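You operate a simulated robot arm through the tools that you are given. There is no shell and no other tool. Be economical: measure what you need, move in short steps, check, and stop when the job is done.

You run a simulated two-armed robot. Do the job below in one go: nothing can be reset, and whatever is moved stays where it is left.

Task
Shut the drawer of the packing table. Take the blue paper and put it on the catch tray. Put the green medium box from the top of the wash bench on the top of the side table. Put the green holder on the top of the wash bench away on the top of the workbench. Take the black brush from the bottom shelf of the wash bench and put it on the top of the tank. Put two of the small bright rings from the top of the cooling bench on the top of the workbench. Pull the bottom drawer of the workbench open. Do these in any order.

It is judged by the outcome, as a careful person would: the job done as asked, and still so three seconds after it is handed in. It fails if anything else is knocked over, pushed out of place, dropped, spilled or broken.

Robot
Two 7-joint arms with fingered hands on one trunk, on a base that drives. Base frame: it is fixed to the floor where the robot stands at the start and does not move with it; the origin is under the middle of the robot, x ahead of it, y to its left, z up. Lengths are in m, angles in degrees, forces in N, time in s.
The left shoulder is at the start at [0.08, 0.241, 1.702], the right one opposite. With the tool pointing down near the work surface each hand reaches from about 0.1 to 0.32 m from the robot's upright axis, wherever it stands, measured 20 degrees to its own side. Places, roughly: black brush (5x5x12 cm) [-1.2, -0.5, 0.2]; blue paper (15x5x2 cm) [1.5, -1, 0.9]; bottom drawer of the workbench [0.4, 1.4, 0.5]; catch tray (25x19x8 cm) [0.7, -4.1, 0.7]; drawer of the packing table [0.6, -0.2, 0.7]; green holder (6x6x3 cm) [-1.5, -0.6, 0.9]; medium box [-1.5, -0.5, 1]; small bright ring (5x5x2 cm) [-3, 1.1, 0.9]; top of the side table [1.3, 1.3, 0.8]; top of the tank (57x23 cm) [-2.48, -2.36, 0.66]; top of the workbench [-0.1, 1.8, 0.9]. Payload 4.9 kg a hand.
The TCP of each hand is the grasp point between the finger pads, 0.032 m short of the fingertips. In the tool frame z runs along the fingers and y along their closing line. The gripper opens to 0.2 m. The gripper's body begins 0.089 m behind the TCP. The gripper is a hand of 4 fingers: y runs from the thumb to the fingers, the wrist lies at [0, 0, -0.267] in the tool frame.
Orientation is that of the tool frame in the base frame, as a unit quaternion [x, y, z, w]. With the fingers straight down and closing along the base's y, the tool's x points along the base's -x, its y along +y and its z along -z.

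Tools
- The arms move only by the tool play_rows. It takes "left_moves", "right_moves" or both (then of equal length, played together; a hand with none holds still); each is a list that holds one entry, the list of rows, each a list of 6 numbers: the shift along the tool's x, y, z in m, then the turn, a rotation vector about the tool's x, y, z in rad. In form: [[[tx, ty, tz, wx, wy, wz], ...]]. A call has 1 to 12 rows; each row shifts and turns the commanded pose from where the row before left it, along the tool's axes as they then stand. A row lasts 0.2 s, in which the tool goes at most 0.05 m and 8.6 degrees; a call with a longer step from one row to the next is refused whole. Where a pose cannot be reached the arm comes as near as it can. A force on the tool above 40 N (or 10 N above the force at the start of the call, whichever is more), or a blocked arm, ends the call early, and 0.2 s more pass. In this call time passes only in rows, and 0.2 s behind the last. It gives the time, the measured TCP pose, the force on the tool (base axes), the opening and the grip force at its end, in the units of the frame above (readings bear some noise), with the torque about the TCP (base axes, N m) and any sound that the robot's microphone picked up.
- Cameras (640 x 400 px; columns grow to the right, rows downward): "scene" is now at [0.0787, -0.0282, 1.8335]; the picture's right is [-0.49, -0.87, 0.00], its down [-0.81, 0.45, -0.36] and it looks along [0.32, -0.18, -0.93] (base axes); focal length 214 px, centre (320, 200). "left" rides on the left gripper at [-0.069, -0.069, -0.116] in its tool frame; the picture's right is [0.71, -0.71, 0.00], its down [0.54, 0.54, -0.64] and it looks along [0.45, 0.45, 0.77] (tool axes); focal length 226 px, centre (320, 200). "right" rides on the right gripper at [0.069, -0.069, -0.116] in its tool frame; the picture's right is [0.71, 0.71, 0.00], its down [-0.54, 0.54, -0.64] and it looks along [-0.46, 0.45, 0.77] (tool axes); focal length 226 px, centre (320, 200). There is no depth. A picture from a camera that has moved, and an enlarged one, comes with that camera's place and axes in the base frame and with its lens.
- camera(camera): a new picture of that camera. It takes no simulated time.
- lift_body(by): slides the trunk up (or, below 0, down) by that many m; the arms and the scene camera ride with it, the base frame stays. It gives what a move gives, with no picture.
- steer(legs): drives the robot by 1 to 6 legs, each [ahead, left, turn to the left] in m, m and degrees, along the robot's own axes; the way and the turn of a leg run together, so that a leg with both is an arc; at most 1.5 m and 180 degrees a leg. The arms and the cameras ride along, it lands a little off, and it stops where it bumps. It gives what a move gives.
- curl_fingers(finger1, finger2, finger3, thumb_bend, hand): sets how far each is bent, from 0 (flat) to 1 (curled in); at 0.3 the hand is open as for a grip, at 0.7 the pads meet at the TCP. One left out holds its place. A second passes; each finger stops where it meets its share of the squeeze, and holds until it gets a number again. It is the only way to open and close the hand. It gives what a move gives, with no picture; readings hold the bend of each and the force on the fingers (four entries, about 0 where the hand has none), thumb and palm.
- turn_head(pan, tilt): turns the head with the scene camera to pan (to the left, within 86 degrees either way) and tilt (down, from -29 to 69), counted from straight ahead of the robot. It gives what a move gives.
- inspect(camera, box): a new picture of the part [left, top, right, bottom] of that camera's present view, enlarged. It takes no simulated time.
- sign_off(): hands the job in; it is judged then, once.

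Go step by step. Nothing tells you exact positions but the pictures and the camera data: compare them with the known pose of the tool, close in by small moves and look again before you grip or let go. The budget is 207 turns and 194 pictures, counting those below and the enlarged ones. Unless the task says otherwise, let go and move clear before handing in.

The tools are called after "Call:" as name(argument=value, ...) on one line, values as JSON. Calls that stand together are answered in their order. play_rows: Moves the arms, as the interface text tells. Its arguments: {"type":"object","properties":{"left_moves":{"type":"array","items":{"type":"array","items":{"type":"array","items":{"type":"number"}}}},"right_moves":{"type":"array","items":{"type":"array","items":{"type":"array","items":{"type":"number"}}}}},"required":[]} The other tools are called the same way: lift_body (by) slides the trunk up or down; curl_fingers (finger1, finger2, finger3, thumb_bend, hand) moves the fingers one by one; steer (legs) drives the base; turn_head (pan, tilt) turns the head that bears the scene camera; camera (camera) takes a picture; inspect (camera, box) takes an enlarged picture of a part of a camera's view; sign_off () hands the job in.

At the start:

```text
time_s: 0.0
left_ee_pos: [0.4704, 0.5937, 1.0292]
left_orientation: [0.0, 1.0, 0.0, -0.001]
left_contact_force: [-0.1, 0.1, 0.5]
left_torque: [0.01, 0.03, -0.01]
left_opening: 0.2001
left_grasp_force: 0.1
left_shape: jaw
left_bend: [0.3, 0.3, 0.3, 0.3]
left_finger forces: [0.0, 0.0, 0.0, 0.1, 0.0, 0.1]
right_ee_pos: [0.4946, 0.032, 1.027]
right_orientation: [-0.001, 1.0, 0.0, 0.001]
right_contact_force: [0.1, 0.4, -0.4]
right_torque: [0.05, 0.01, 0.01]
right_opening: 0.2001
right_grasp_force: 0.2
right_shape: jaw
right_bend: [0.3, 0.3, 0.3, 0.3]
right_finger forces: [0.0, 0.1, 0.0, 0.1, 0.0, 0.0]
trunk travel left (down, up): [-0.609, 0.231]
robot x, y, heading: [-0.0028, 0.0007, -0.1]
head pan, tilt: [-29.1, 68.8]
```

scene: 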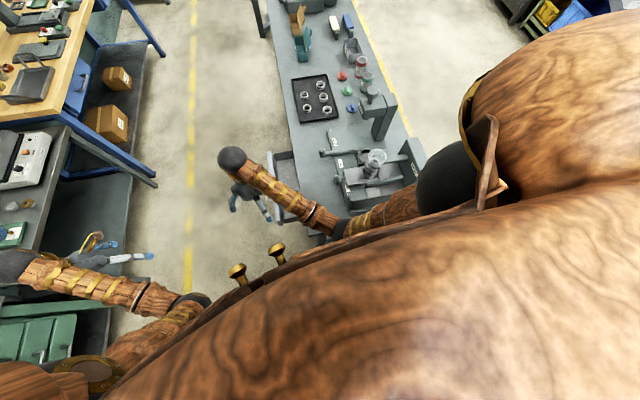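
right: 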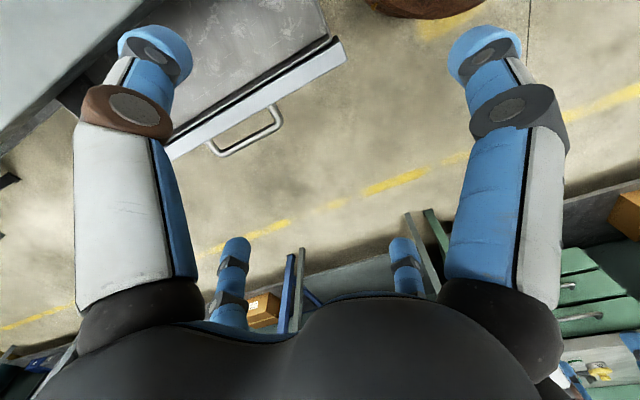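
left: 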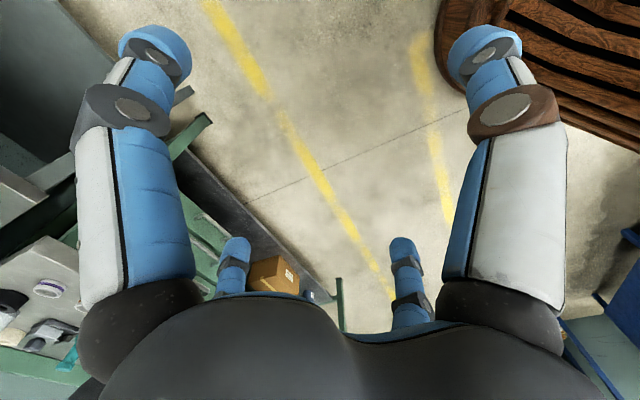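

The robot stands in an aisle with the packing table to its right-front and the workbench on its left. I look around with the head first.

Call:
turn_head(pan=-40, tilt=35)

Call:
camera(camera="scene")

Call:
turn_head(pan=45, tilt=35)

Call:
camera(camera="scene")

```text
time_s: 1.0
left_ee_pos: [0.4695, 0.593, 1.0282]
left_orientation: [0.0, 1.0, 0.0, 0.0]
left_contact_force: [1.0, 0.3, 0.2]
left_torque: [0.03, 0.02, -0.04]
left_opening: 0.1999
left_grasp_force: 0.0
left_shape: jaw
left_bend: [0.3, 0.3, 0.3, 0.3]
left_finger forces: [0.0, 0.1, 0.1, 0.0, 0.0, 0.0]
right_ee_pos: [0.4953, 0.0325, 1.0268]
right_orientation: [0.0, 1.0, 0.0, 0.0]
right_contact_force: [1.0, 0.3, -0.3]
right_torque: [-0.01, -0.03, 0.0]
right_opening: 0.2001
right_grasp_force: 0.1
right_shape: jaw
right_bend: [0.3, 0.3, 0.3, 0.3]
right_finger forces: [0.0, 0.1, 0.0, 0.0, 0.0, 0.0]
trunk travel left (down, up): [-0.609, 0.231]
robot x, y, heading: [-0.0007, 0.0029, 0.1]
head pan, tilt: [-40.0, 35.0]
```

```text
190 pictures are left
camera scene: at [0.0974, -0.0574, 1.8771], right [-0.64, -0.77, 0.0], down [-0.44, 0.37, -0.82], along [0.63, -0.53, -0.57], focal length 214 px, centre (320, 200)
```

scene: 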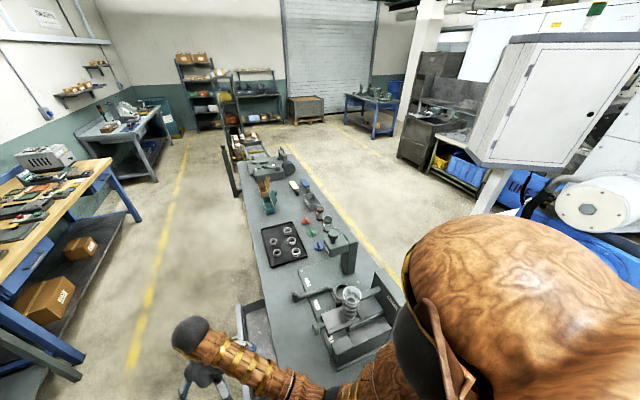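

```text
time_s: 2.6
left_ee_pos: [0.4707, 0.5946, 1.0289]
left_orientation: [-0.001, 1.0, 0.0, -0.001]
left_contact_force: [-0.3, 0.3, 0.0]
left_torque: [0.05, 0.02, 0.0]
left_opening: 0.1998
left_grasp_force: 0.0
left_shape: jaw
left_bend: [0.3, 0.3, 0.3, 0.3]
left_finger forces: [0.0, 0.1, 0.1, 0.1, 0.0, 0.0]
right_ee_pos: [0.4956, 0.0328, 1.0269]
right_orientation: [0.0, 1.0, 0.001, 0.0]
right_contact_force: [0.4, 0.2, 0.8]
right_torque: [0.01, 0.01, 0.01]
right_opening: 0.1999
right_grasp_force: 0.1
right_shape: jaw
right_bend: [0.3, 0.3, 0.3, 0.3]
right_finger forces: [0.0, 0.0, 0.0, 0.0, 0.0, 0.0]
trunk travel left (down, up): [-0.609, 0.231]
robot x, y, heading: [-0.0047, -0.0014, -0.1]
head pan, tilt: [45.0, 35.0]
```

```text
189 pictures are left
camera scene: at [0.0923, 0.0613, 1.8772], right [0.71, -0.71, 0.0], down [-0.41, -0.41, -0.82], along [0.58, 0.58, -0.57], focal length 214 px, centre (320, 200)
```

scene: 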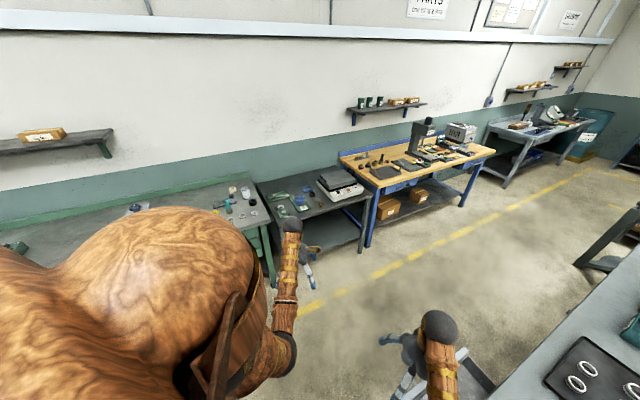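

The drawer front is near y≈0, x 0.43–0.85, z≈0.7. I close the right hand, move it clear to +y and forward, then look down at it.

Call:
play_rows(right_moves=[[[-0.03, 0.045, 0, 0, 0, 0], [-0.03, 0.045, 0, 0, 0, 0], [-0.03, 0.045, 0, 0, 0, 0], [-0.03, 0.02, 0, 0, 0, 0]]])

Call:
curl_fingers(hand="right", finger1=0.7, finger2=0.7, finger3=0.7, thumb_bend=0.7)

Call:
turn_head(pan=-10, tilt=60)

Call:
camera(camera="scene")

Call:
camera(camera="right")

```text
refused: row 1 steps farther than a row can; nothing moved
```

```text
time_s: 3.6
left_ee_pos: [0.4703, 0.5945, 1.0284]
left_orientation: [0.0, 1.0, 0.0, 0.001]
left_contact_force: [-0.4, -0.4, 0.1]
left_torque: [0.0, -0.04, 0.0]
left_opening: 0.1999
left_grasp_force: 0.0
left_shape: jaw
left_bend: [0.3, 0.3, 0.3, 0.3]
left_finger forces: [0.0, 0.1, 0.1, 0.0, 0.0, 0.1]
right_ee_pos: [0.4948, 0.0318, 1.026]
right_orientation: [0.0, 1.0, 0.0, 0.0]
right_contact_force: [-0.8, -0.1, -0.3]
right_torque: [-0.01, 0.05, -0.01]
right_opening: 0.0022
right_grasp_force: 0.1
right_shape: fingers
right_bend: [0.69, 0.69, 0.69, 0.69]
right_finger forces: [0.1, 0.1, 0.0, 0.1, 0.0, 0.1]
trunk travel left (down, up): [-0.609, 0.231]
robot x, y, heading: [-0.0025, -0.003, -0.0]
head pan, tilt: [45.0, 35.0]
```

```text
time_s: 4.8
left_ee_pos: [0.4699, 0.5936, 1.0287]
left_orientation: [0.0, 1.0, 0.0, -0.001]
left_contact_force: [-0.8, 1.3, -0.7]
left_torque: [-0.03, 0.01, -0.02]
left_opening: 0.1999
left_grasp_force: 0.1
left_shape: jaw
left_bend: [0.3, 0.3, 0.3, 0.3]
left_finger forces: [0.0, 0.0, 0.1, 0.0, 0.1, 0.0]
right_ee_pos: [0.4954, 0.0319, 1.0262]
right_orientation: [0.0, 1.0, 0.0, 0.001]
right_contact_force: [0.2, -0.2, 0.1]
right_torque: [-0.02, 0.0, 0.02]
right_opening: 0.0022
right_grasp_force: 0.0
right_shape: fingers
right_bend: [0.69, 0.69, 0.69, 0.69]
right_finger forces: [0.0, 0.1, 0.1, 0.1, 0.1, 0.0]
trunk travel left (down, up): [-0.609, 0.231]
robot x, y, heading: [0.0022, -0.0008, 0.1]
head pan, tilt: [-10.0, 60.0]
```

```text
188 pictures are left
camera scene: at [0.0956, -0.0124, 1.8429], right [-0.17, -0.98, 0.0], down [-0.85, 0.15, -0.5], along [0.49, -0.09, -0.87], focal length 214 px, centre (320, 200)
```

scene: 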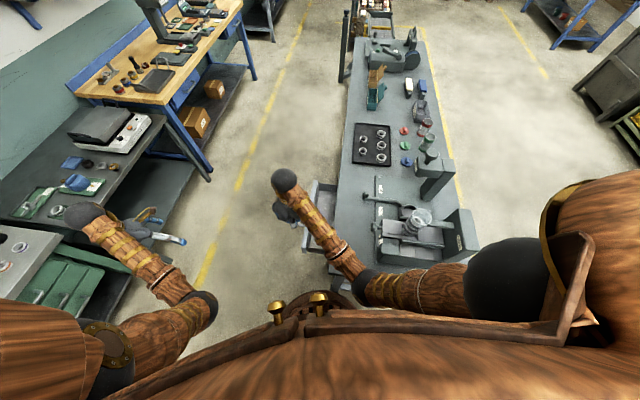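

```text
187 pictures are left
camera right: at [0.4267, -0.0372, 1.1423], right [-0.71, 0.71, 0.0], down [0.54, 0.54, 0.64], along [0.45, 0.45, -0.77], focal length 226 px, centre (320, 200)
```

right: 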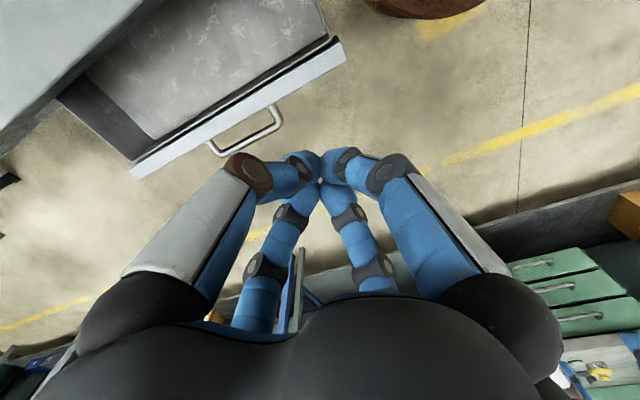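

The packing table is turned about -17°, its drawer front centre near (0.66,-0.05). I bring the hands in closer, lift the body a little, and drive to the aisle in front of the drawer.

Call:
play_rows(left_moves=[[[0.008, -0.045, 0, 0, 0, 0], [0.008, -0.045, 0, 0, 0, 0], [0.008, -0.045, 0, 0, 0, 0], [0.008, -0.045, 0, 0, 0, 0], [0.008, -0.045, 0, 0, 0, 0], [0.008, -0.045, 0, 0, 0, 0], [0.008, -0.045, 0, 0, 0, 0]]], right_moves=[[[0.01, -0.02, 0, 0, 0, 0], [0.01, -0.02, 0, 0, 0, 0], [0.01, -0.02, 0, 0, 0, 0], [0.01, -0.02, 0, 0, 0, 0], [0.01, -0.02, 0, 0, 0, 0], [0.01, -0.01, 0, 0, 0, 0], [0.01, 0, 0, 0, 0, 0]]])

Call:
lift_body(by=0.15)

Call:
steer(legs=[[0.25, 0.5, 0], [0.6, 0.08, 0], [0, 0, -107]])

Call:
turn_head(pan=0, tilt=55)

Call:
camera(camera="scene")

```text
time_s: 6.6
left_ee_pos: [0.3329, 0.469, 1.0307]
left_orientation: [-0.28, 0.96, 0.013, -0.004]
left_contact_force: [0.1, 0.5, 0.6]
left_torque: [-0.04, -0.01, 0.0]
left_opening: 0.1999
left_grasp_force: 0.0
left_shape: jaw
left_bend: [0.3, 0.3, 0.3, 0.3]
left_finger forces: [0.1, 0.0, 0.0, 0.1, 0.0, 0.0]
left hand out of reach, approached as far as the arm can: row 1
right_ee_pos: [0.4367, -0.1199, 1.0571]
right_orientation: [0.048, 0.998, -0.023, 0.035]
right_contact_force: [0.5, -0.2, 0.0]
right_torque: [-0.02, -0.01, 0.02]
right_opening: 0.002
right_grasp_force: 0.0
right_shape: fingers
right_bend: [0.69, 0.69, 0.69, 0.69]
right_finger forces: [0.0, 0.0, 0.0, 0.0, 0.0, 0.0]
right hand out of reach, approached as far as the arm can: row 1, 4
trunk travel left (down, up): [-0.609, 0.231]
robot x, y, heading: [0.0005, -0.0009, -0.1]
head pan, tilt: [-10.0, 60.0]
stopped in row 7 (left hand): the arm was blocked; the commanded pose is now the measured one
```

```text
time_s: 8.4
left_ee_pos: [0.3331, 0.4678, 1.1804]
left_orientation: [-0.28, 0.96, 0.014, -0.005]
left_contact_force: [0.4, 0.3, -0.1]
left_torque: [-0.04, 0.01, 0.0]
left_opening: 0.1999
left_grasp_force: 0.1
left_shape: jaw
left_bend: [0.3, 0.3, 0.3, 0.3]
left_finger forces: [0.0, 0.0, 0.1, 0.0, 0.1, 0.0]
right_ee_pos: [0.4379, -0.123, 1.2048]
right_orientation: [0.047, 0.998, -0.022, 0.035]
right_contact_force: [-0.5, -0.3, -0.4]
right_torque: [0.01, -0.02, 0.01]
right_opening: 0.002
right_grasp_force: 0.1
right_shape: fingers
right_bend: [0.69, 0.69, 0.69, 0.69]
right_finger forces: [0.1, 0.0, 0.0, 0.1, 0.1, 0.0]
trunk travel left (down, up): [-0.759, 0.081]
robot x, y, heading: [0.0014, -0.0015, -0.0]
head pan, tilt: [-10.0, 60.0]
```

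```text
time_s: 19.0
left_ee_pos: [1.1972, 0.111, 1.1815]
left_orientation: [0.605, 0.796, 0.011, 0.007]
left_contact_force: [0.3, -0.3, 0.1]
left_torque: [0.02, -0.05, -0.02]
left_opening: 0.2002
left_grasp_force: 0.1
left_shape: jaw
left_bend: [0.3, 0.3, 0.3, 0.3]
left_finger forces: [0.0, 0.0, 0.0, 0.1, 0.0, 0.0]
right_ee_pos: [0.6014, 0.1831, 1.2057]
right_orientation: [0.83, 0.557, -0.042, 0.002]
right_contact_force: [-0.5, 0.3, 0.1]
right_torque: [-0.03, 0.01, 0.01]
right_opening: 0.002
right_grasp_force: 0.0
right_shape: fingers
right_bend: [0.69, 0.69, 0.69, 0.69]
right_finger forces: [0.0, 0.1, 0.0, 0.1, 0.0, 0.0]
trunk travel left (down, up): [-0.759, 0.081]
robot x, y, heading: [0.8455, 0.5647, -107.2]
head pan, tilt: [-10.0, 60.0]
```

```text
time_s: 19.7
left_ee_pos: [1.1975, 0.1111, 1.1812]
left_orientation: [0.605, 0.796, 0.012, 0.008]
left_contact_force: [-0.4, -0.4, 0.4]
left_torque: [-0.03, 0.01, 0.04]
left_opening: 0.2002
left_grasp_force: 0.0
left_shape: jaw
left_bend: [0.3, 0.3, 0.3, 0.3]
left_finger forces: [0.0, 0.0, 0.1, 0.1, 0.0, 0.0]
right_ee_pos: [0.602, 0.1827, 1.2064]
right_orientation: [0.83, 0.556, -0.042, 0.003]
right_contact_force: [-0.1, 0.8, 0.8]
right_torque: [-0.01, -0.02, 0.03]
right_opening: 0.0021
right_grasp_force: 0.0
right_shape: fingers
right_bend: [0.69, 0.69, 0.69, 0.69]
right_finger forces: [0.0, 0.1, 0.0, 0.1, 0.0, 0.1]
trunk travel left (down, up): [-0.759, 0.081]
robot x, y, heading: [0.8492, 0.5658, -107.3]
head pan, tilt: [0.0, 55.0]
```

```text
186 pictures are left
camera scene: at [0.8158, 0.4666, 1.9989], right [-0.96, 0.29, 0.0], down [0.24, 0.78, -0.57], along [-0.17, -0.55, -0.82], focal length 214 px, centre (320, 200)
```

scene: 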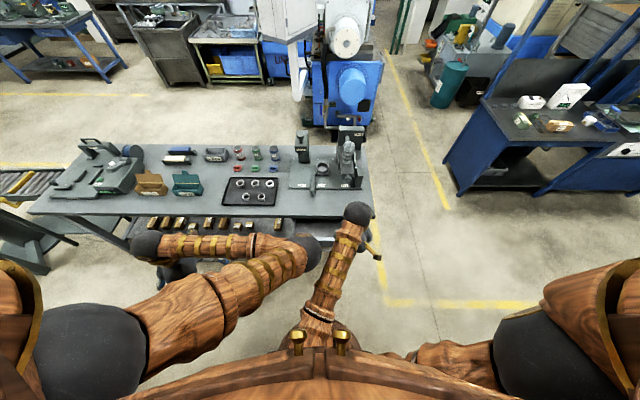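

The robot faces the packing table squarely, with the drawer straight ahead of it. I centre the right hand, tilt its fingers forward and then check the height.

Call:
play_rows(right_moves=[[[0, 0.04, 0, 0, 0, 0], [0, 0.04, 0, 0, 0, 0], [0, 0.04, 0, 0, 0, 0], [0, 0, 0, 0, -0.15, 0], [0, 0, 0, 0, -0.15, 0], [0, 0, 0, 0, -0.15, 0], [0, 0, 0, 0, -0.15, 0], [0, 0, 0, 0, -0.15, 0], [0, 0, 0, 0, -0.15, 0], [0, 0, 0, 0, -0.15, 0]]])

Call:
camera(camera="right")

Call:
camera(camera="scene")

```text
time_s: 20.5
left_ee_pos: [1.2229, 0.1209, 1.1824]
left_orientation: [0.598, 0.801, 0.028, 0.017]
left_contact_force: [0.1, 0.5, 0.0]
left_torque: [-0.02, -0.02, -0.04]
left_opening: 0.1999
left_grasp_force: 0.0
left_shape: jaw
left_bend: [0.3, 0.3, 0.3, 0.3]
left_finger forces: [0.0, 0.1, 0.0, 0.0, 0.1, 0.0]
right_ee_pos: [0.592, 0.2115, 1.1789]
right_orientation: [0.882, 0.465, -0.051, -0.053]
right_contact_force: [-0.3, 0.2, -0.1]
right_torque: [-0.04, 0.0, -0.01]
right_opening: 0.0021
right_grasp_force: 0.0
right_shape: fingers
right_bend: [0.69, 0.69, 0.69, 0.69]
right_finger forces: [0.0, 0.0, 0.1, 0.0, 0.1, 0.1]
trunk travel left (down, up): [-0.759, 0.081]
robot x, y, heading: [0.845, 0.5654, -107.0]
head pan, tilt: [0.0, 55.0]
stopped in row 3 (right hand): the arm was blocked; the commanded pose is now the measured one
```

```text
185 pictures are left
camera right: at [0.5913, 0.3012, 1.3001], right [0.97, 0.19, -0.13], down [0.23, -0.78, 0.58], along [0.01, -0.6, -0.8], focal length 226 px, centre (320, 200)
```

right: 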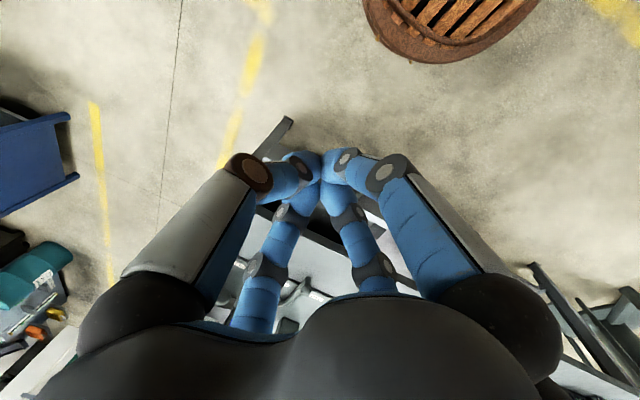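

```text
184 pictures are left
camera scene: at [0.8152, 0.4674, 1.999], right [-0.96, 0.29, 0.0], down [0.24, 0.78, -0.57], along [-0.17, -0.55, -0.82], focal length 214 px, centre (320, 200)
```

scene: 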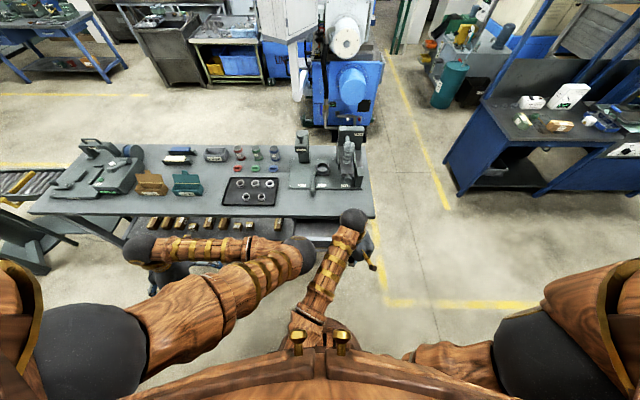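

The elbows crossed in front of the chest and blocked. I return the left arm out to its starting stance and then redo the right hand.

Call:
play_rows(left_moves=[[[0, 0, 0, 0, 0, 0.14], [0, 0, 0, 0, 0, 0.14], [0, 0, 0, 0, 0, 0.14], [0, 0, 0, 0, 0, 0.14], [-0.03, 0.035, 0, 0, 0, 0], [-0.03, 0.035, 0, 0, 0, 0], [-0.03, 0.035, 0, 0, 0, 0], [-0.03, 0.03, 0, 0, 0, 0], [-0.03, 0, 0, 0, 0, 0]]])

Call:
play_rows(right_moves=[[[0, 0, 0, 0, 0, -0.1], [0, 0.04, 0, 0, 0, -0.1], [0, 0.04, 0, 0, 0, 0], [0, 0.03, 0, 0, 0, 0], [-0.02, 0, 0, 0, -0.15, 0], [-0.02, 0, 0, 0, -0.15, 0], [-0.02, 0, 0, 0, -0.15, 0], [-0.02, 0, 0, 0, -0.15, 0], [0, 0, 0, 0, -0.15, 0], [0, 0, 0, 0, -0.15, 0]]])

Call:
camera(camera="scene")

```text
time_s: 22.5
left_ee_pos: [1.3124, -0.0623, 1.1821]
left_orientation: [0.796, 0.604, 0.031, 0.008]
left_contact_force: [0.8, 0.6, -0.7]
left_torque: [0.02, -0.01, 0.0]
left_opening: 0.2003
left_grasp_force: 0.1
left_shape: jaw
left_bend: [0.3, 0.3, 0.3, 0.3]
left_finger forces: [0.1, 0.0, 0.0, 0.1, 0.0, 0.0]
right_ee_pos: [0.5925, 0.209, 1.1775]
right_orientation: [0.882, 0.465, -0.05, -0.054]
right_contact_force: [0.3, 0.3, -0.3]
right_torque: [0.01, 0.0, 0.03]
right_opening: 0.0017
right_grasp_force: 0.1
right_shape: fingers
right_bend: [0.69, 0.69, 0.69, 0.69]
right_finger forces: [0.0, 0.0, 0.1, 0.0, 0.1, 0.0]
trunk travel left (down, up): [-0.759, 0.081]
robot x, y, heading: [0.8453, 0.5664, -107.2]
head pan, tilt: [0.0, 55.0]
```

```text
time_s: 24.7
left_ee_pos: [1.3116, -0.0584, 1.1827]
left_orientation: [0.796, 0.605, 0.031, 0.008]
left_contact_force: [-0.1, -0.2, 0.2]
left_torque: [-0.03, -0.02, -0.01]
left_opening: 0.1999
left_grasp_force: 0.1
left_shape: jaw
left_bend: [0.3, 0.3, 0.3, 0.3]
left_finger forces: [0.1, 0.0, 0.0, 0.0, 0.0, 0.1]
right_ee_pos: [0.6496, 0.091, 1.1785]
right_orientation: [0.732, 0.516, -0.408, 0.177]
right_contact_force: [0.0, -0.4, 1.2]
right_torque: [0.08, -0.06, -0.05]
right_opening: 0.0019
right_grasp_force: 0.1
right_shape: fingers
right_bend: [0.69, 0.69, 0.69, 0.69]
right_finger forces: [0.1, 0.0, 0.0, 0.0, 0.0, 0.0]
trunk travel left (down, up): [-0.759, 0.081]
robot x, y, heading: [0.8463, 0.5659, -106.8]
head pan, tilt: [0.0, 55.0]
```

```text
183 pictures are left
camera scene: at [0.8164, 0.4674, 1.9986], right [-0.96, 0.29, 0.0], down [0.24, 0.78, -0.57], along [-0.17, -0.55, -0.82], focal length 214 px, centre (320, 200)
```

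scene: 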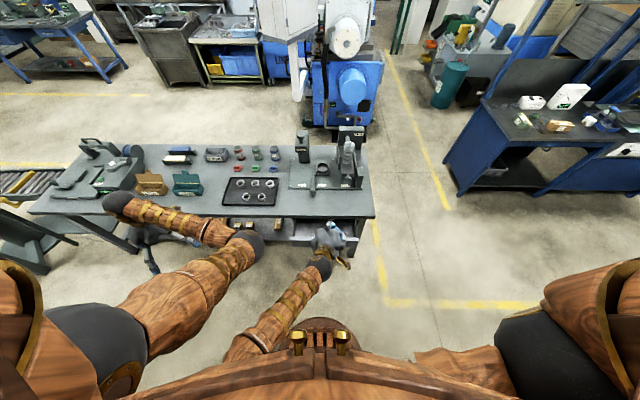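

Right hand now points forward in front of the drawer. I lower the trunk in stages, raising the left hand so that it stays above table height.

Call:
play_rows(left_moves=[[[0, 0, -0.045, 0, 0, 0], [0, 0, -0.045, 0, 0, 0], [0, 0, -0.045, 0, 0, 0], [0, 0, -0.045, 0, 0, 0], [0, 0, -0.045, 0, 0, 0], [0, 0, -0.045, 0, 0, 0]]])

Call:
lift_body(by=-0.44)

Call:
turn_head(pan=0, tilt=55)

Call:
camera(camera="scene")

Call:
camera(camera="right")

```text
time_s: 26.1
left_ee_pos: [1.2969, -0.0672, 1.4516]
left_orientation: [0.795, 0.606, 0.03, 0.008]
left_contact_force: [0.0, 0.1, 1.1]
left_torque: [-0.06, 0.04, -0.01]
left_opening: 0.2001
left_grasp_force: 0.0
left_shape: jaw
left_bend: [0.3, 0.3, 0.3, 0.3]
left_finger forces: [0.0, 0.0, 0.1, 0.0, 0.1, 0.1]
right_ee_pos: [0.6516, 0.0913, 1.1809]
right_orientation: [0.734, 0.513, -0.405, 0.182]
right_contact_force: [-0.4, 0.6, 0.0]
right_torque: [0.0, 0.0, -0.02]
right_opening: 0.0021
right_grasp_force: 0.1
right_shape: fingers
right_bend: [0.69, 0.69, 0.69, 0.69]
right_finger forces: [0.0, 0.0, 0.0, 0.1, 0.0, 0.1]
trunk travel left (down, up): [-0.759, 0.081]
robot x, y, heading: [0.8466, 0.5684, -106.7]
head pan, tilt: [0.0, 55.0]
```

```text
refused: -0.44 is not a number from -0.4 to 0.4
```

```text
time_s: 26.7
left_ee_pos: [1.297, -0.0672, 1.4505]
left_orientation: [0.796, 0.604, 0.032, 0.008]
left_contact_force: [-0.2, -0.2, 0.3]
left_torque: [-0.02, 0.01, 0.02]
left_opening: 0.2001
left_grasp_force: 0.1
left_shape: jaw
left_bend: [0.3, 0.3, 0.3, 0.3]
left_finger forces: [0.0, 0.0, 0.1, 0.0, 0.0, 0.0]
right_ee_pos: [0.6514, 0.0906, 1.1795]
right_orientation: [0.734, 0.513, -0.405, 0.183]
right_contact_force: [-0.3, -1.2, -0.8]
right_torque: [-0.01, 0.01, 0.01]
right_opening: 0.002
right_grasp_force: 0.0
right_shape: fingers
right_bend: [0.69, 0.69, 0.69, 0.69]
right_finger forces: [0.0, 0.1, 0.1, 0.0, 0.1, 0.0]
trunk travel left (down, up): [-0.759, 0.081]
robot x, y, heading: [0.8466, 0.5657, -107.1]
head pan, tilt: [0.0, 55.0]
```

```text
182 pictures are left
camera scene: at [0.816, 0.4669, 1.999], right [-0.96, 0.29, 0.0], down [0.24, 0.78, -0.57], along [-0.17, -0.55, -0.82], focal length 214 px, centre (320, 200)
```

scene: 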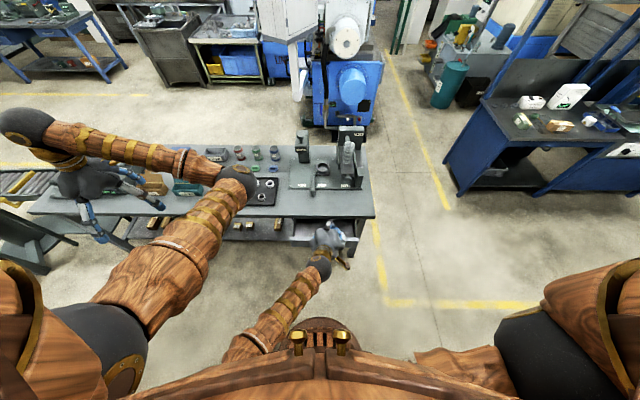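

```text
181 pictures are left
camera right: at [0.6473, 0.2388, 1.2065], right [0.74, 0.14, -0.66], down [0.67, -0.11, 0.73], along [0.03, -0.98, -0.18], focal length 226 px, centre (320, 200)
```

right: 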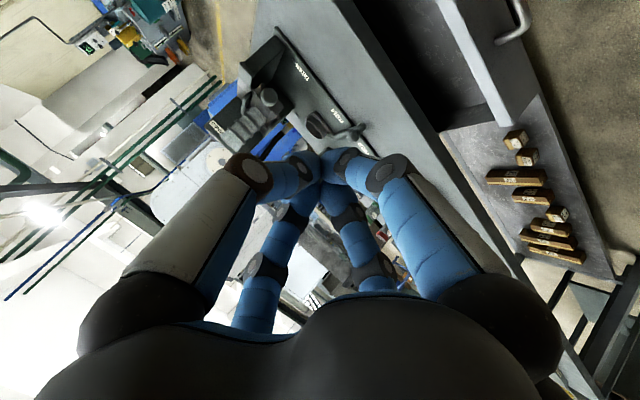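

The drawer handle is at about z 0.76, straight ahead of the hand. I lower the trunk 0.4 m to bring the fingertips to that height.

Call:
lift_body(by=-0.4)

Call:
camera(camera="scene")

Call:
camera(camera="right")

```text
time_s: 30.6
left_ee_pos: [1.2984, -0.08, 1.0398]
left_orientation: [0.796, 0.604, 0.036, 0.003]
left_contact_force: [0.2, -0.8, 0.3]
left_torque: [0.0, -0.02, -0.01]
left_opening: 0.2
left_grasp_force: 0.1
left_shape: jaw
left_bend: [0.3, 0.3, 0.3, 0.3]
left_finger forces: [0.0, 0.0, 0.0, 0.0, 0.1, 0.0]
right_ee_pos: [0.66, 0.0806, 0.775]
right_orientation: [0.738, 0.515, -0.397, 0.181]
right_contact_force: [0.8, -0.5, -0.1]
right_torque: [0.03, -0.04, -0.01]
right_opening: 0.0022
right_grasp_force: 0.1
right_shape: fingers
right_bend: [0.69, 0.69, 0.69, 0.69]
right_finger forces: [0.1, 0.0, 0.0, 0.0, 0.0, 0.1]
trunk travel left (down, up): [-0.359, 0.481]
robot x, y, heading: [0.8481, 0.5673, -107.3]
head pan, tilt: [0.0, 55.0]
```

```text
180 pictures are left
camera scene: at [0.8184, 0.4464, 1.5974], right [-0.96, 0.29, 0.01], down [0.24, 0.79, -0.56], along [-0.17, -0.54, -0.83], focal length 214 px, centre (320, 200)
```

scene: 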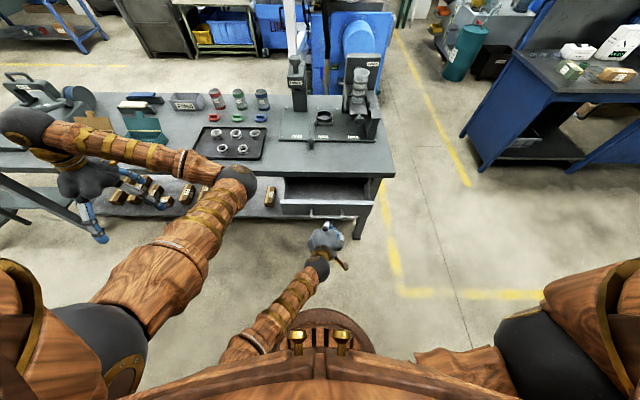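

```text
179 pictures are left
camera right: at [0.6562, 0.2293, 0.8032], right [0.75, 0.15, -0.65], down [0.66, -0.12, 0.74], along [0.04, -0.98, -0.19], focal length 226 px, centre (320, 200)
```

right: 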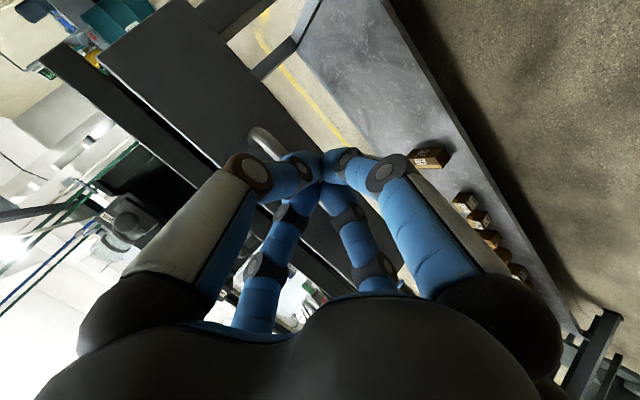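

The drawer is straight ahead at finger height. I drive forward gently, checking contact.

Call:
steer(legs=[[0.15, 0, 0]])

Call:
camera(camera="scene")

```text
time_s: 31.9
left_ee_pos: [1.252, -0.2243, 1.041]
left_orientation: [0.796, 0.604, 0.034, 0.002]
left_contact_force: [0.5, -1.4, 0.0]
left_torque: [0.02, 0.01, 0.01]
left_opening: 0.1999
left_grasp_force: 0.1
left_shape: jaw
left_bend: [0.3, 0.3, 0.3, 0.3]
left_finger forces: [0.0, 0.1, 0.1, 0.0, 0.0, 0.0]
right_ee_pos: [0.6148, -0.0613, 0.7751]
right_orientation: [0.737, 0.516, -0.398, 0.18]
right_contact_force: [-0.2, 1.0, 0.0]
right_torque: [0.02, 0.01, -0.02]
right_opening: 0.0026
right_grasp_force: 0.1
right_shape: fingers
right_bend: [0.69, 0.7, 0.69, 0.7]
right_finger forces: [0.0, 0.0, 0.0, 0.0, 0.0, 0.1]
trunk travel left (down, up): [-0.359, 0.481]
robot x, y, heading: [0.8047, 0.4204, -106.9]
head pan, tilt: [0.0, 55.0]
```

```text
178 pictures are left
camera scene: at [0.7746, 0.3031, 1.5976], right [-0.96, 0.29, 0.01], down [0.24, 0.79, -0.56], along [-0.17, -0.54, -0.83], focal length 214 px, centre (320, 200)
```

scene: 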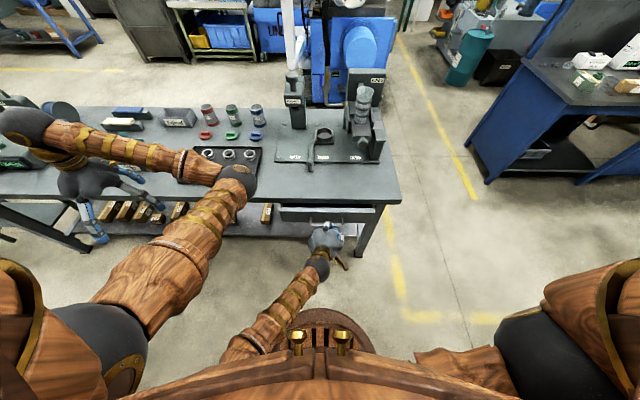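

The drawer has moved in and is almost flush. I push a bit further.

Call:
steer(legs=[[0.05, 0, 0]])

Call:
camera(camera="right")

Call:
inspect(camera="scene", box=[220, 160, 420, 285])

```text
time_s: 32.8
left_ee_pos: [1.2382, -0.2699, 1.0413]
left_orientation: [0.797, 0.603, 0.034, 0.003]
left_contact_force: [0.7, 0.3, 0.4]
left_torque: [0.03, -0.01, 0.0]
left_opening: 0.2
left_grasp_force: 0.1
left_shape: jaw
left_bend: [0.3, 0.3, 0.3, 0.3]
left_finger forces: [0.1, 0.0, 0.1, 0.1, 0.0, 0.0]
right_ee_pos: [0.5983, -0.1081, 0.7744]
right_orientation: [0.739, 0.513, -0.399, 0.18]
right_contact_force: [0.5, 0.4, -0.7]
right_torque: [-0.02, 0.02, 0.01]
right_opening: 0.0024
right_grasp_force: 0.2
right_shape: fingers
right_bend: [0.69, 0.7, 0.69, 0.7]
right_finger forces: [0.1, 0.1, 0.1, 0.0, 0.1, 0.0]
trunk travel left (down, up): [-0.359, 0.481]
robot x, y, heading: [0.7859, 0.3757, -107.2]
head pan, tilt: [0.0, 55.0]
```

```text
177 pictures are left
camera right: at [0.5943, 0.0398, 0.8035], right [0.75, 0.14, -0.65], down [0.66, -0.12, 0.74], along [0.03, -0.98, -0.19], focal length 226 px, centre (320, 200)
```

right: 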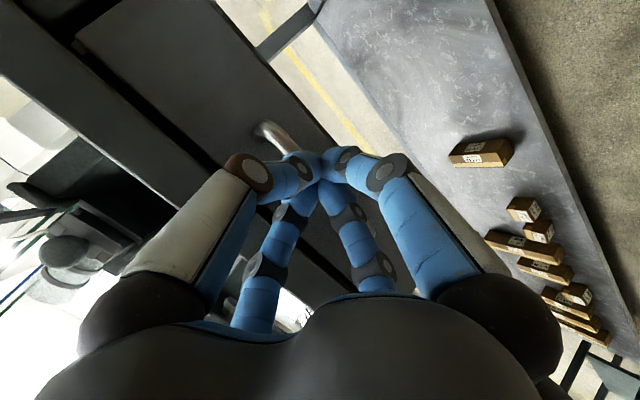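

```text
3.20 times, centred on (320, 222) of scene
camera zoom: at [0.7596, 0.2583, 1.5976], right [-0.96, 0.3, 0.01], down [0.24, 0.79, -0.56], along [-0.17, -0.54, -0.83], focal length 686 px, centre (320, 128)
```

zoom: 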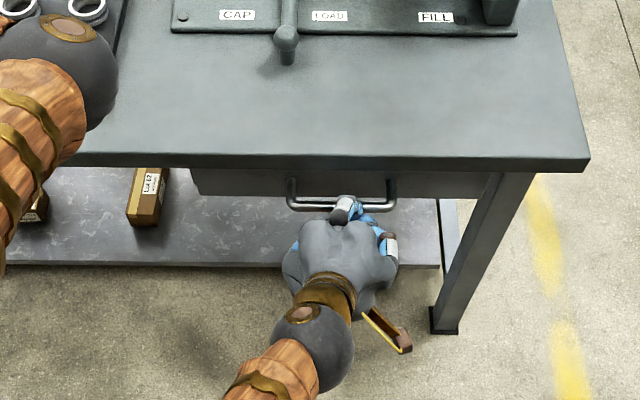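

The front is under the table edge now; I push until resistance shows.

Call:
steer(legs=[[0.04, 0, 0]])

Call:
inspect(camera="scene", box=[220, 160, 420, 285])

```text
time_s: 33.7
left_ee_pos: [1.2325, -0.281, 1.0459]
left_orientation: [0.796, 0.604, 0.032, 0.005]
left_contact_force: [0.6, -0.7, -0.1]
left_torque: [-0.02, -0.05, 0.0]
left_opening: 0.2
left_grasp_force: 0.1
left_shape: jaw
left_bend: [0.3, 0.3, 0.3, 0.3]
left_finger forces: [0.0, 0.0, 0.1, 0.0, 0.0, 0.1]
right_ee_pos: [0.5848, -0.1206, 0.7782]
right_orientation: [0.744, 0.504, -0.402, 0.176]
right_contact_force: [0.6, 2.3, 2.8]
right_torque: [-0.02, 0.01, -0.04]
right_opening: 0.0028
right_grasp_force: 4.3
right_shape: fingers
right_bend: [0.68, 0.71, 0.68, 0.7]
right_finger forces: [0.0, 8.0, 0.0, 0.0, 0.0, 0.1]
trunk travel left (down, up): [-0.359, 0.481]
robot x, y, heading: [0.782, 0.3581, -107.1]
head pan, tilt: [0.0, 55.0]
stopped in leg 1: the force on the tool passed its limit at 152 N (the readings are from after the stop); the commanded pose is now the measured one
```

```text
3.20 times, centred on (320, 222) of scene
camera zoom: at [0.7531, 0.249, 1.5981], right [-0.96, 0.3, 0.0], down [0.24, 0.79, -0.57], along [-0.17, -0.54, -0.82], focal length 686 px, centre (320, 128)
```

zoom: 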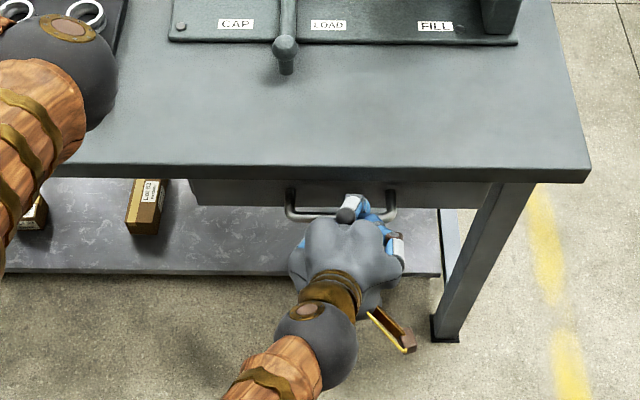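

The drawer is shut (firm stop). The fingertips may sit behind the handle bar, so I lift straight up a little before backing away.

Call:
lift_body(by=0.07)

Call:
steer(legs=[[-0.25, 0, 0]])

Call:
camera(camera="scene")

```text
time_s: 34.8
left_ee_pos: [1.2333, -0.2845, 1.1145]
left_orientation: [0.797, 0.603, 0.033, 0.005]
left_contact_force: [-0.2, 0.8, 0.2]
left_torque: [0.0, 0.0, 0.01]
left_opening: 0.2
left_grasp_force: 0.0
left_shape: jaw
left_bend: [0.3, 0.3, 0.3, 0.3]
left_finger forces: [0.1, 0.1, 0.0, 0.0, 0.1, 0.1]
right_ee_pos: [0.586, -0.1213, 0.8481]
right_orientation: [0.743, 0.505, -0.403, 0.175]
right_contact_force: [-0.7, -0.8, -0.1]
right_torque: [0.04, 0.0, -0.04]
right_opening: 0.0023
right_grasp_force: 0.1
right_shape: fingers
right_bend: [0.68, 0.7, 0.69, 0.7]
right_finger forces: [0.0, 0.0, 0.0, 0.0, 0.0, 0.0]
trunk travel left (down, up): [-0.429, 0.411]
robot x, y, heading: [0.7789, 0.3566, -107.3]
head pan, tilt: [0.0, 55.0]
```

```text
time_s: 36.6
left_ee_pos: [1.3062, -0.0454, 1.1139]
left_orientation: [0.798, 0.602, 0.033, 0.005]
left_contact_force: [1.0, 0.2, 0.2]
left_torque: [0.0, 0.02, 0.0]
left_opening: 0.1999
left_grasp_force: 0.1
left_shape: jaw
left_bend: [0.3, 0.3, 0.3, 0.3]
left_finger forces: [0.0, 0.1, 0.1, 0.0, 0.0, 0.1]
right_ee_pos: [0.659, 0.1199, 0.8479]
right_orientation: [0.743, 0.505, -0.403, 0.174]
right_contact_force: [-0.2, -0.9, 1.0]
right_torque: [-0.05, 0.04, 0.0]
right_opening: 0.002
right_grasp_force: 0.0
right_shape: fingers
right_bend: [0.68, 0.7, 0.69, 0.7]
right_finger forces: [0.1, 0.0, 0.0, 0.1, 0.0, 0.0]
trunk travel left (down, up): [-0.429, 0.411]
robot x, y, heading: [0.8596, 0.5968, -107.6]
head pan, tilt: [0.0, 55.0]
```

```text
174 pictures are left
camera scene: at [0.8287, 0.4863, 1.6683], right [-0.95, 0.3, 0.0], down [0.24, 0.79, -0.57], along [-0.17, -0.54, -0.82], focal length 214 px, centre (320, 200)
```

scene: 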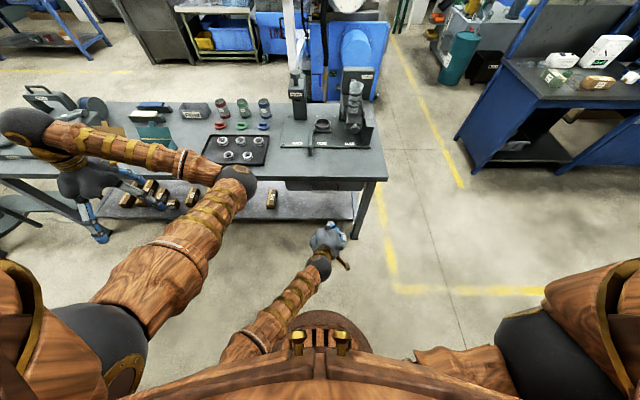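

Drawer is shut. Next the workbench's bottom drawer: I raise the trunk, turn round to face the workbench and look.

Call:
lift_body(by=0.3)

Call:
steer(legs=[[0, 0, -80], [0.45, 0, 0], [0, 0, -90]])

Call:
camera(camera="scene")

```text
time_s: 39.6
left_ee_pos: [1.3041, -0.0374, 1.4212]
left_orientation: [0.798, 0.602, 0.031, 0.007]
left_contact_force: [-1.0, 0.3, 0.9]
left_torque: [-0.02, 0.02, -0.01]
left_opening: 0.2
left_grasp_force: 0.1
left_shape: jaw
left_bend: [0.3, 0.3, 0.3, 0.3]
left_finger forces: [0.0, 0.0, 0.1, 0.0, 0.0, 0.0]
right_ee_pos: [0.6565, 0.1257, 1.152]
right_orientation: [0.743, 0.503, -0.404, 0.178]
right_contact_force: [0.0, -0.5, 0.4]
right_torque: [0.0, -0.02, -0.02]
right_opening: 0.0023
right_grasp_force: 0.2
right_shape: fingers
right_bend: [0.69, 0.7, 0.69, 0.7]
right_finger forces: [0.1, 0.0, 0.0, 0.0, 0.0, 0.0]
trunk travel left (down, up): [-0.729, 0.111]
robot x, y, heading: [0.8575, 0.5946, -107.4]
head pan, tilt: [0.0, 55.0]
```

```text
time_s: 49.3
left_ee_pos: [-0.1922, 1.1331, 1.4199]
left_orientation: [-0.705, 0.708, 0.004, -0.032]
left_contact_force: [1.1, -0.4, -0.2]
left_torque: [-0.03, -0.02, 0.01]
left_opening: 0.2002
left_grasp_force: 0.0
left_shape: jaw
left_bend: [0.3, 0.3, 0.3, 0.3]
left_finger forces: [0.0, 0.0, 0.1, 0.1, 0.1, 0.0]
right_ee_pos: [0.475, 1.1503, 1.1505]
right_orientation: [-0.599, 0.668, 0.232, 0.376]
right_contact_force: [0.1, 0.0, 0.5]
right_torque: [0.01, -0.01, 0.03]
right_opening: 0.0024
right_grasp_force: 0.0
right_shape: fingers
right_bend: [0.69, 0.7, 0.69, 0.7]
right_finger forces: [0.0, 0.1, 0.0, 0.0, 0.0, 0.0]
trunk travel left (down, up): [-0.729, 0.111]
robot x, y, heading: [0.4132, 0.6416, 87.8]
head pan, tilt: [0.0, 55.0]
```

```text
173 pictures are left
camera scene: at [0.4122, 0.7432, 1.969], right [1.0, -0.03, 0.0], down [-0.03, -0.82, -0.57], along [0.02, 0.57, -0.82], focal length 214 px, centre (320, 200)
```

scene: 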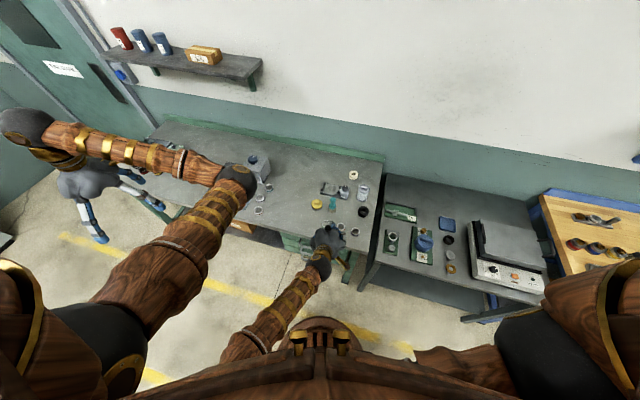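

The workbench is turned about -19°; its drawers are under the right part near (0.32,1.13). I back off to face them squarely and look lower.

Call:
steer(legs=[[-0.24, 0.32, 0], [0, 0, -17]])

Call:
turn_head(pan=0, tilt=50)

Call:
camera(camera="scene")

Call:
camera(camera="right")

```text
time_s: 52.8
left_ee_pos: [-0.3592, 1.061, 1.4203]
left_orientation: [-0.595, 0.803, 0.008, -0.03]
left_contact_force: [-0.5, 0.0, -0.1]
left_torque: [0.01, -0.01, 0.0]
left_opening: 0.1998
left_grasp_force: 0.1
left_shape: jaw
left_bend: [0.3, 0.3, 0.3, 0.3]
left_finger forces: [0.0, 0.0, 0.0, 0.0, 0.1, 0.0]
right_ee_pos: [0.2846, 0.8851, 1.1523]
right_orientation: [-0.496, 0.748, 0.173, 0.406]
right_contact_force: [-0.4, -0.7, -0.1]
right_torque: [0.03, 0.01, -0.02]
right_opening: 0.0024
right_grasp_force: 0.1
right_shape: fingers
right_bend: [0.69, 0.7, 0.69, 0.7]
right_finger forces: [0.0, 0.0, 0.1, 0.0, 0.0, 0.0]
trunk travel left (down, up): [-0.729, 0.111]
robot x, y, heading: [0.0773, 0.4174, 71.6]
head pan, tilt: [0.0, 55.0]
```

```text
time_s: 53.4
left_ee_pos: [-0.3575, 1.0613, 1.4192]
left_orientation: [-0.595, 0.803, 0.007, -0.03]
left_contact_force: [-0.2, 0.4, 0.2]
left_torque: [-0.03, 0.01, 0.01]
left_opening: 0.2004
left_grasp_force: 0.0
left_shape: jaw
left_bend: [0.3, 0.3, 0.3, 0.3]
left_finger forces: [0.1, 0.1, 0.0, 0.0, 0.1, 0.0]
right_ee_pos: [0.2857, 0.8863, 1.1505]
right_orientation: [-0.495, 0.748, 0.174, 0.406]
right_contact_force: [-0.2, 0.1, 0.0]
right_torque: [0.02, 0.0, -0.04]
right_opening: 0.0024
right_grasp_force: 0.2
right_shape: fingers
right_bend: [0.69, 0.7, 0.69, 0.7]
right_finger forces: [0.0, 0.0, 0.1, 0.0, 0.0, 0.0]
trunk travel left (down, up): [-0.729, 0.111]
robot x, y, heading: [0.0779, 0.4182, 71.4]
head pan, tilt: [0.0, 50.0]
```

```text
172 pictures are left
camera scene: at [0.1102, 0.5176, 1.9755], right [0.95, -0.32, 0.0], down [-0.24, -0.73, -0.64], along [0.2, 0.61, -0.77], focal length 214 px, centre (320, 200)
```

scene: 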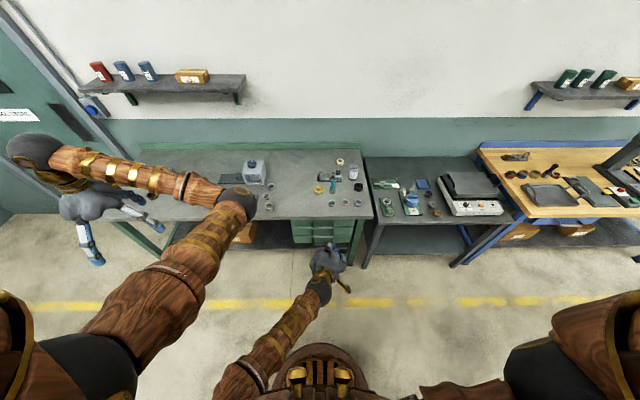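

```text
171 pictures are left
camera right: at [0.2842, 0.7359, 1.1785], right [-0.75, -0.11, -0.65], down [-0.66, 0.14, 0.74], along [0.01, 0.98, -0.18], focal length 226 px, centre (320, 200)
```

right: 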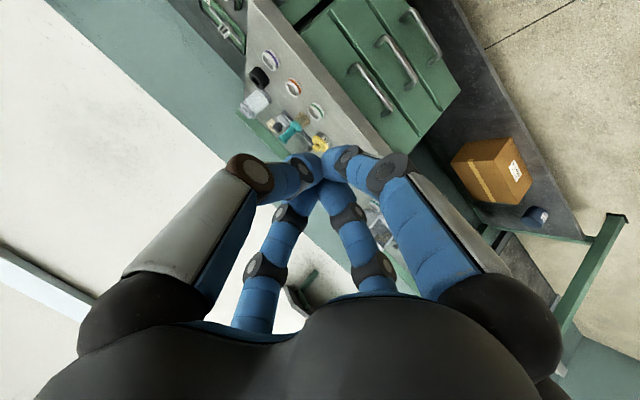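

Call:
inspect(camera="scene", box=[260, 190, 400, 278])

Call:
lift_body(by=-0.35)

Call:
camera(camera="right")

Call:
camera(camera="scene")

```text
4.55 times, centred on (330, 234) of scene
camera zoom: at [0.1102, 0.5176, 1.9755], right [0.95, -0.32, 0.0], down [-0.24, -0.73, -0.64], along [0.2, 0.61, -0.77], focal length 975 px, centre (274, 46)
```

zoom: 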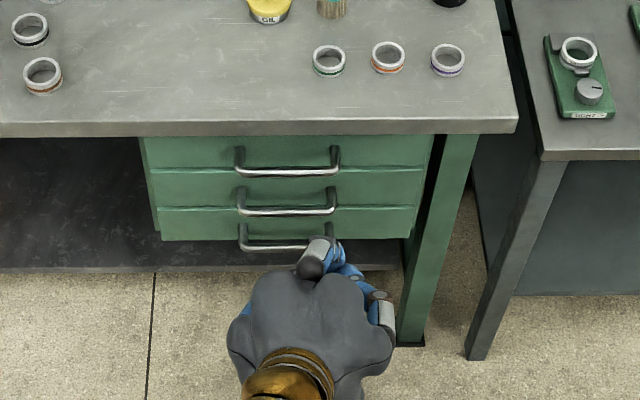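

```text
time_s: 56.9
left_ee_pos: [-0.3576, 1.0687, 1.0644]
left_orientation: [-0.595, 0.803, 0.005, -0.032]
left_contact_force: [-0.3, 0.5, -0.6]
left_torque: [0.01, -0.01, -0.01]
left_opening: 0.1998
left_grasp_force: 0.1
left_shape: jaw
left_bend: [0.3, 0.3, 0.3, 0.3]
left_finger forces: [0.0, 0.1, 0.1, 0.0, 0.0, 0.0]
right_ee_pos: [0.2866, 0.8902, 0.7982]
right_orientation: [-0.498, 0.748, 0.171, 0.404]
right_contact_force: [0.5, -0.6, -0.6]
right_torque: [0.0, 0.02, 0.0]
right_opening: 0.0021
right_grasp_force: 0.1
right_shape: fingers
right_bend: [0.69, 0.7, 0.69, 0.7]
right_finger forces: [0.0, 0.0, 0.0, 0.0, 0.1, 0.0]
trunk travel left (down, up): [-0.379, 0.461]
robot x, y, heading: [0.0768, 0.418, 71.4]
head pan, tilt: [0.0, 50.0]
```

```text
169 pictures are left
camera right: at [0.2854, 0.7417, 0.8256], right [-0.75, -0.11, -0.65], down [-0.66, 0.15, 0.74], along [0.01, 0.98, -0.19], focal length 226 px, centre (320, 200)
```

right: 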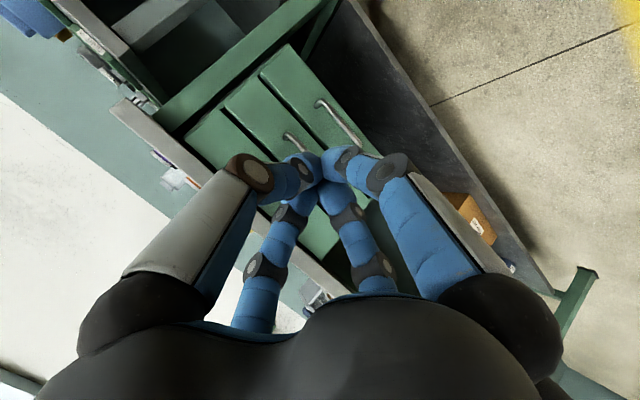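

```text
168 pictures are left
camera scene: at [0.1111, 0.5297, 1.6245], right [0.95, -0.32, 0.0], down [-0.24, -0.73, -0.64], along [0.2, 0.6, -0.77], focal length 214 px, centre (320, 200)
```

scene: 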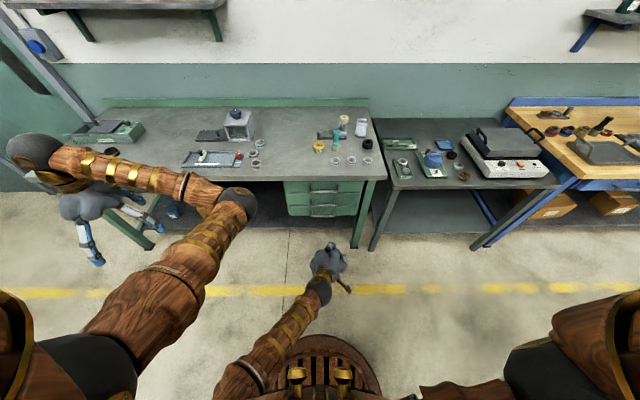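

The bottom handle bar centre is at about (0.37, 1.24, 0.556), ~16 cm wide. I'll grip the bar with the fingers pointing forward and closing vertically: pitch up and roll the hand, and raise the left hand out of the way.

Call:
play_rows(left_moves=[[[0, 0, -0.04, 0, 0, 0], [0, 0, -0.04, 0, 0, 0], [0, 0, -0.04, 0, 0, 0], [0, 0, -0.04, 0, 0, 0], [0, 0, -0.04, 0, 0, 0], [0, 0, -0.04, 0, 0, 0], [0, 0, 0, 0, 0, 0], [0, 0, 0, 0, 0, 0], [0, 0, 0, 0, 0, 0], [0, 0, 0, 0, 0, 0], [0, 0, 0, 0, 0, 0]]], right_moves=[[[0, 0, 0, 0, 0, 0.15], [0, 0, 0, 0, 0, 0.15], [0, 0, 0, 0, 0, 0.15], [0, 0, 0, 0, 0, 0.15], [0, 0, 0, 0, 0, 0.15], [0, 0, 0, 0, 0, 0.15], [0, 0, 0, 0, 0, 0.15], [0, 0, 0, 0, 0, 0.15], [0, 0, 0, 0, 0, 0.15], [0, 0, 0, 0, 0, 0.15], [0, 0, 0, 0, 0, 0.07]]])

Call:
camera(camera="scene")

```text
time_s: 59.3
left_ee_pos: [-0.3427, 1.0809, 1.2995]
left_orientation: [-0.595, 0.803, 0.002, -0.034]
left_contact_force: [-0.2, 0.5, -0.2]
left_torque: [0.03, 0.0, -0.03]
left_opening: 0.2001
left_grasp_force: 0.0
left_shape: jaw
left_bend: [0.3, 0.3, 0.3, 0.3]
left_finger forces: [0.0, 0.0, 0.0, 0.1, 0.0, 0.0]
right_ee_pos: [0.289, 0.8951, 0.7952]
right_orientation: [0.187, 0.881, 0.402, 0.167]
right_contact_force: [-0.4, -0.6, -0.3]
right_torque: [-0.02, 0.01, -0.01]
right_opening: 0.0024
right_grasp_force: 0.0
right_shape: fingers
right_bend: [0.69, 0.7, 0.69, 0.7]
right_finger forces: [0.1, 0.1, 0.0, 0.0, 0.1, 0.1]
trunk travel left (down, up): [-0.379, 0.461]
robot x, y, heading: [0.0781, 0.4124, 71.3]
head pan, tilt: [0.0, 50.0]
```

```text
167 pictures are left
camera scene: at [0.1078, 0.5373, 1.624], right [0.95, -0.32, 0.01], down [-0.24, -0.73, -0.63], along [0.21, 0.6, -0.77], focal length 214 px, centre (320, 200)
```

scene: 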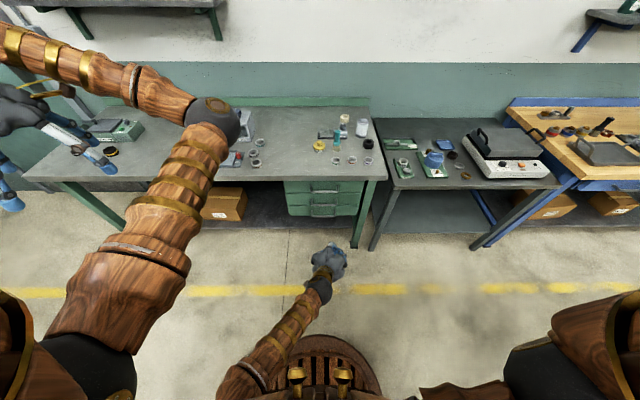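

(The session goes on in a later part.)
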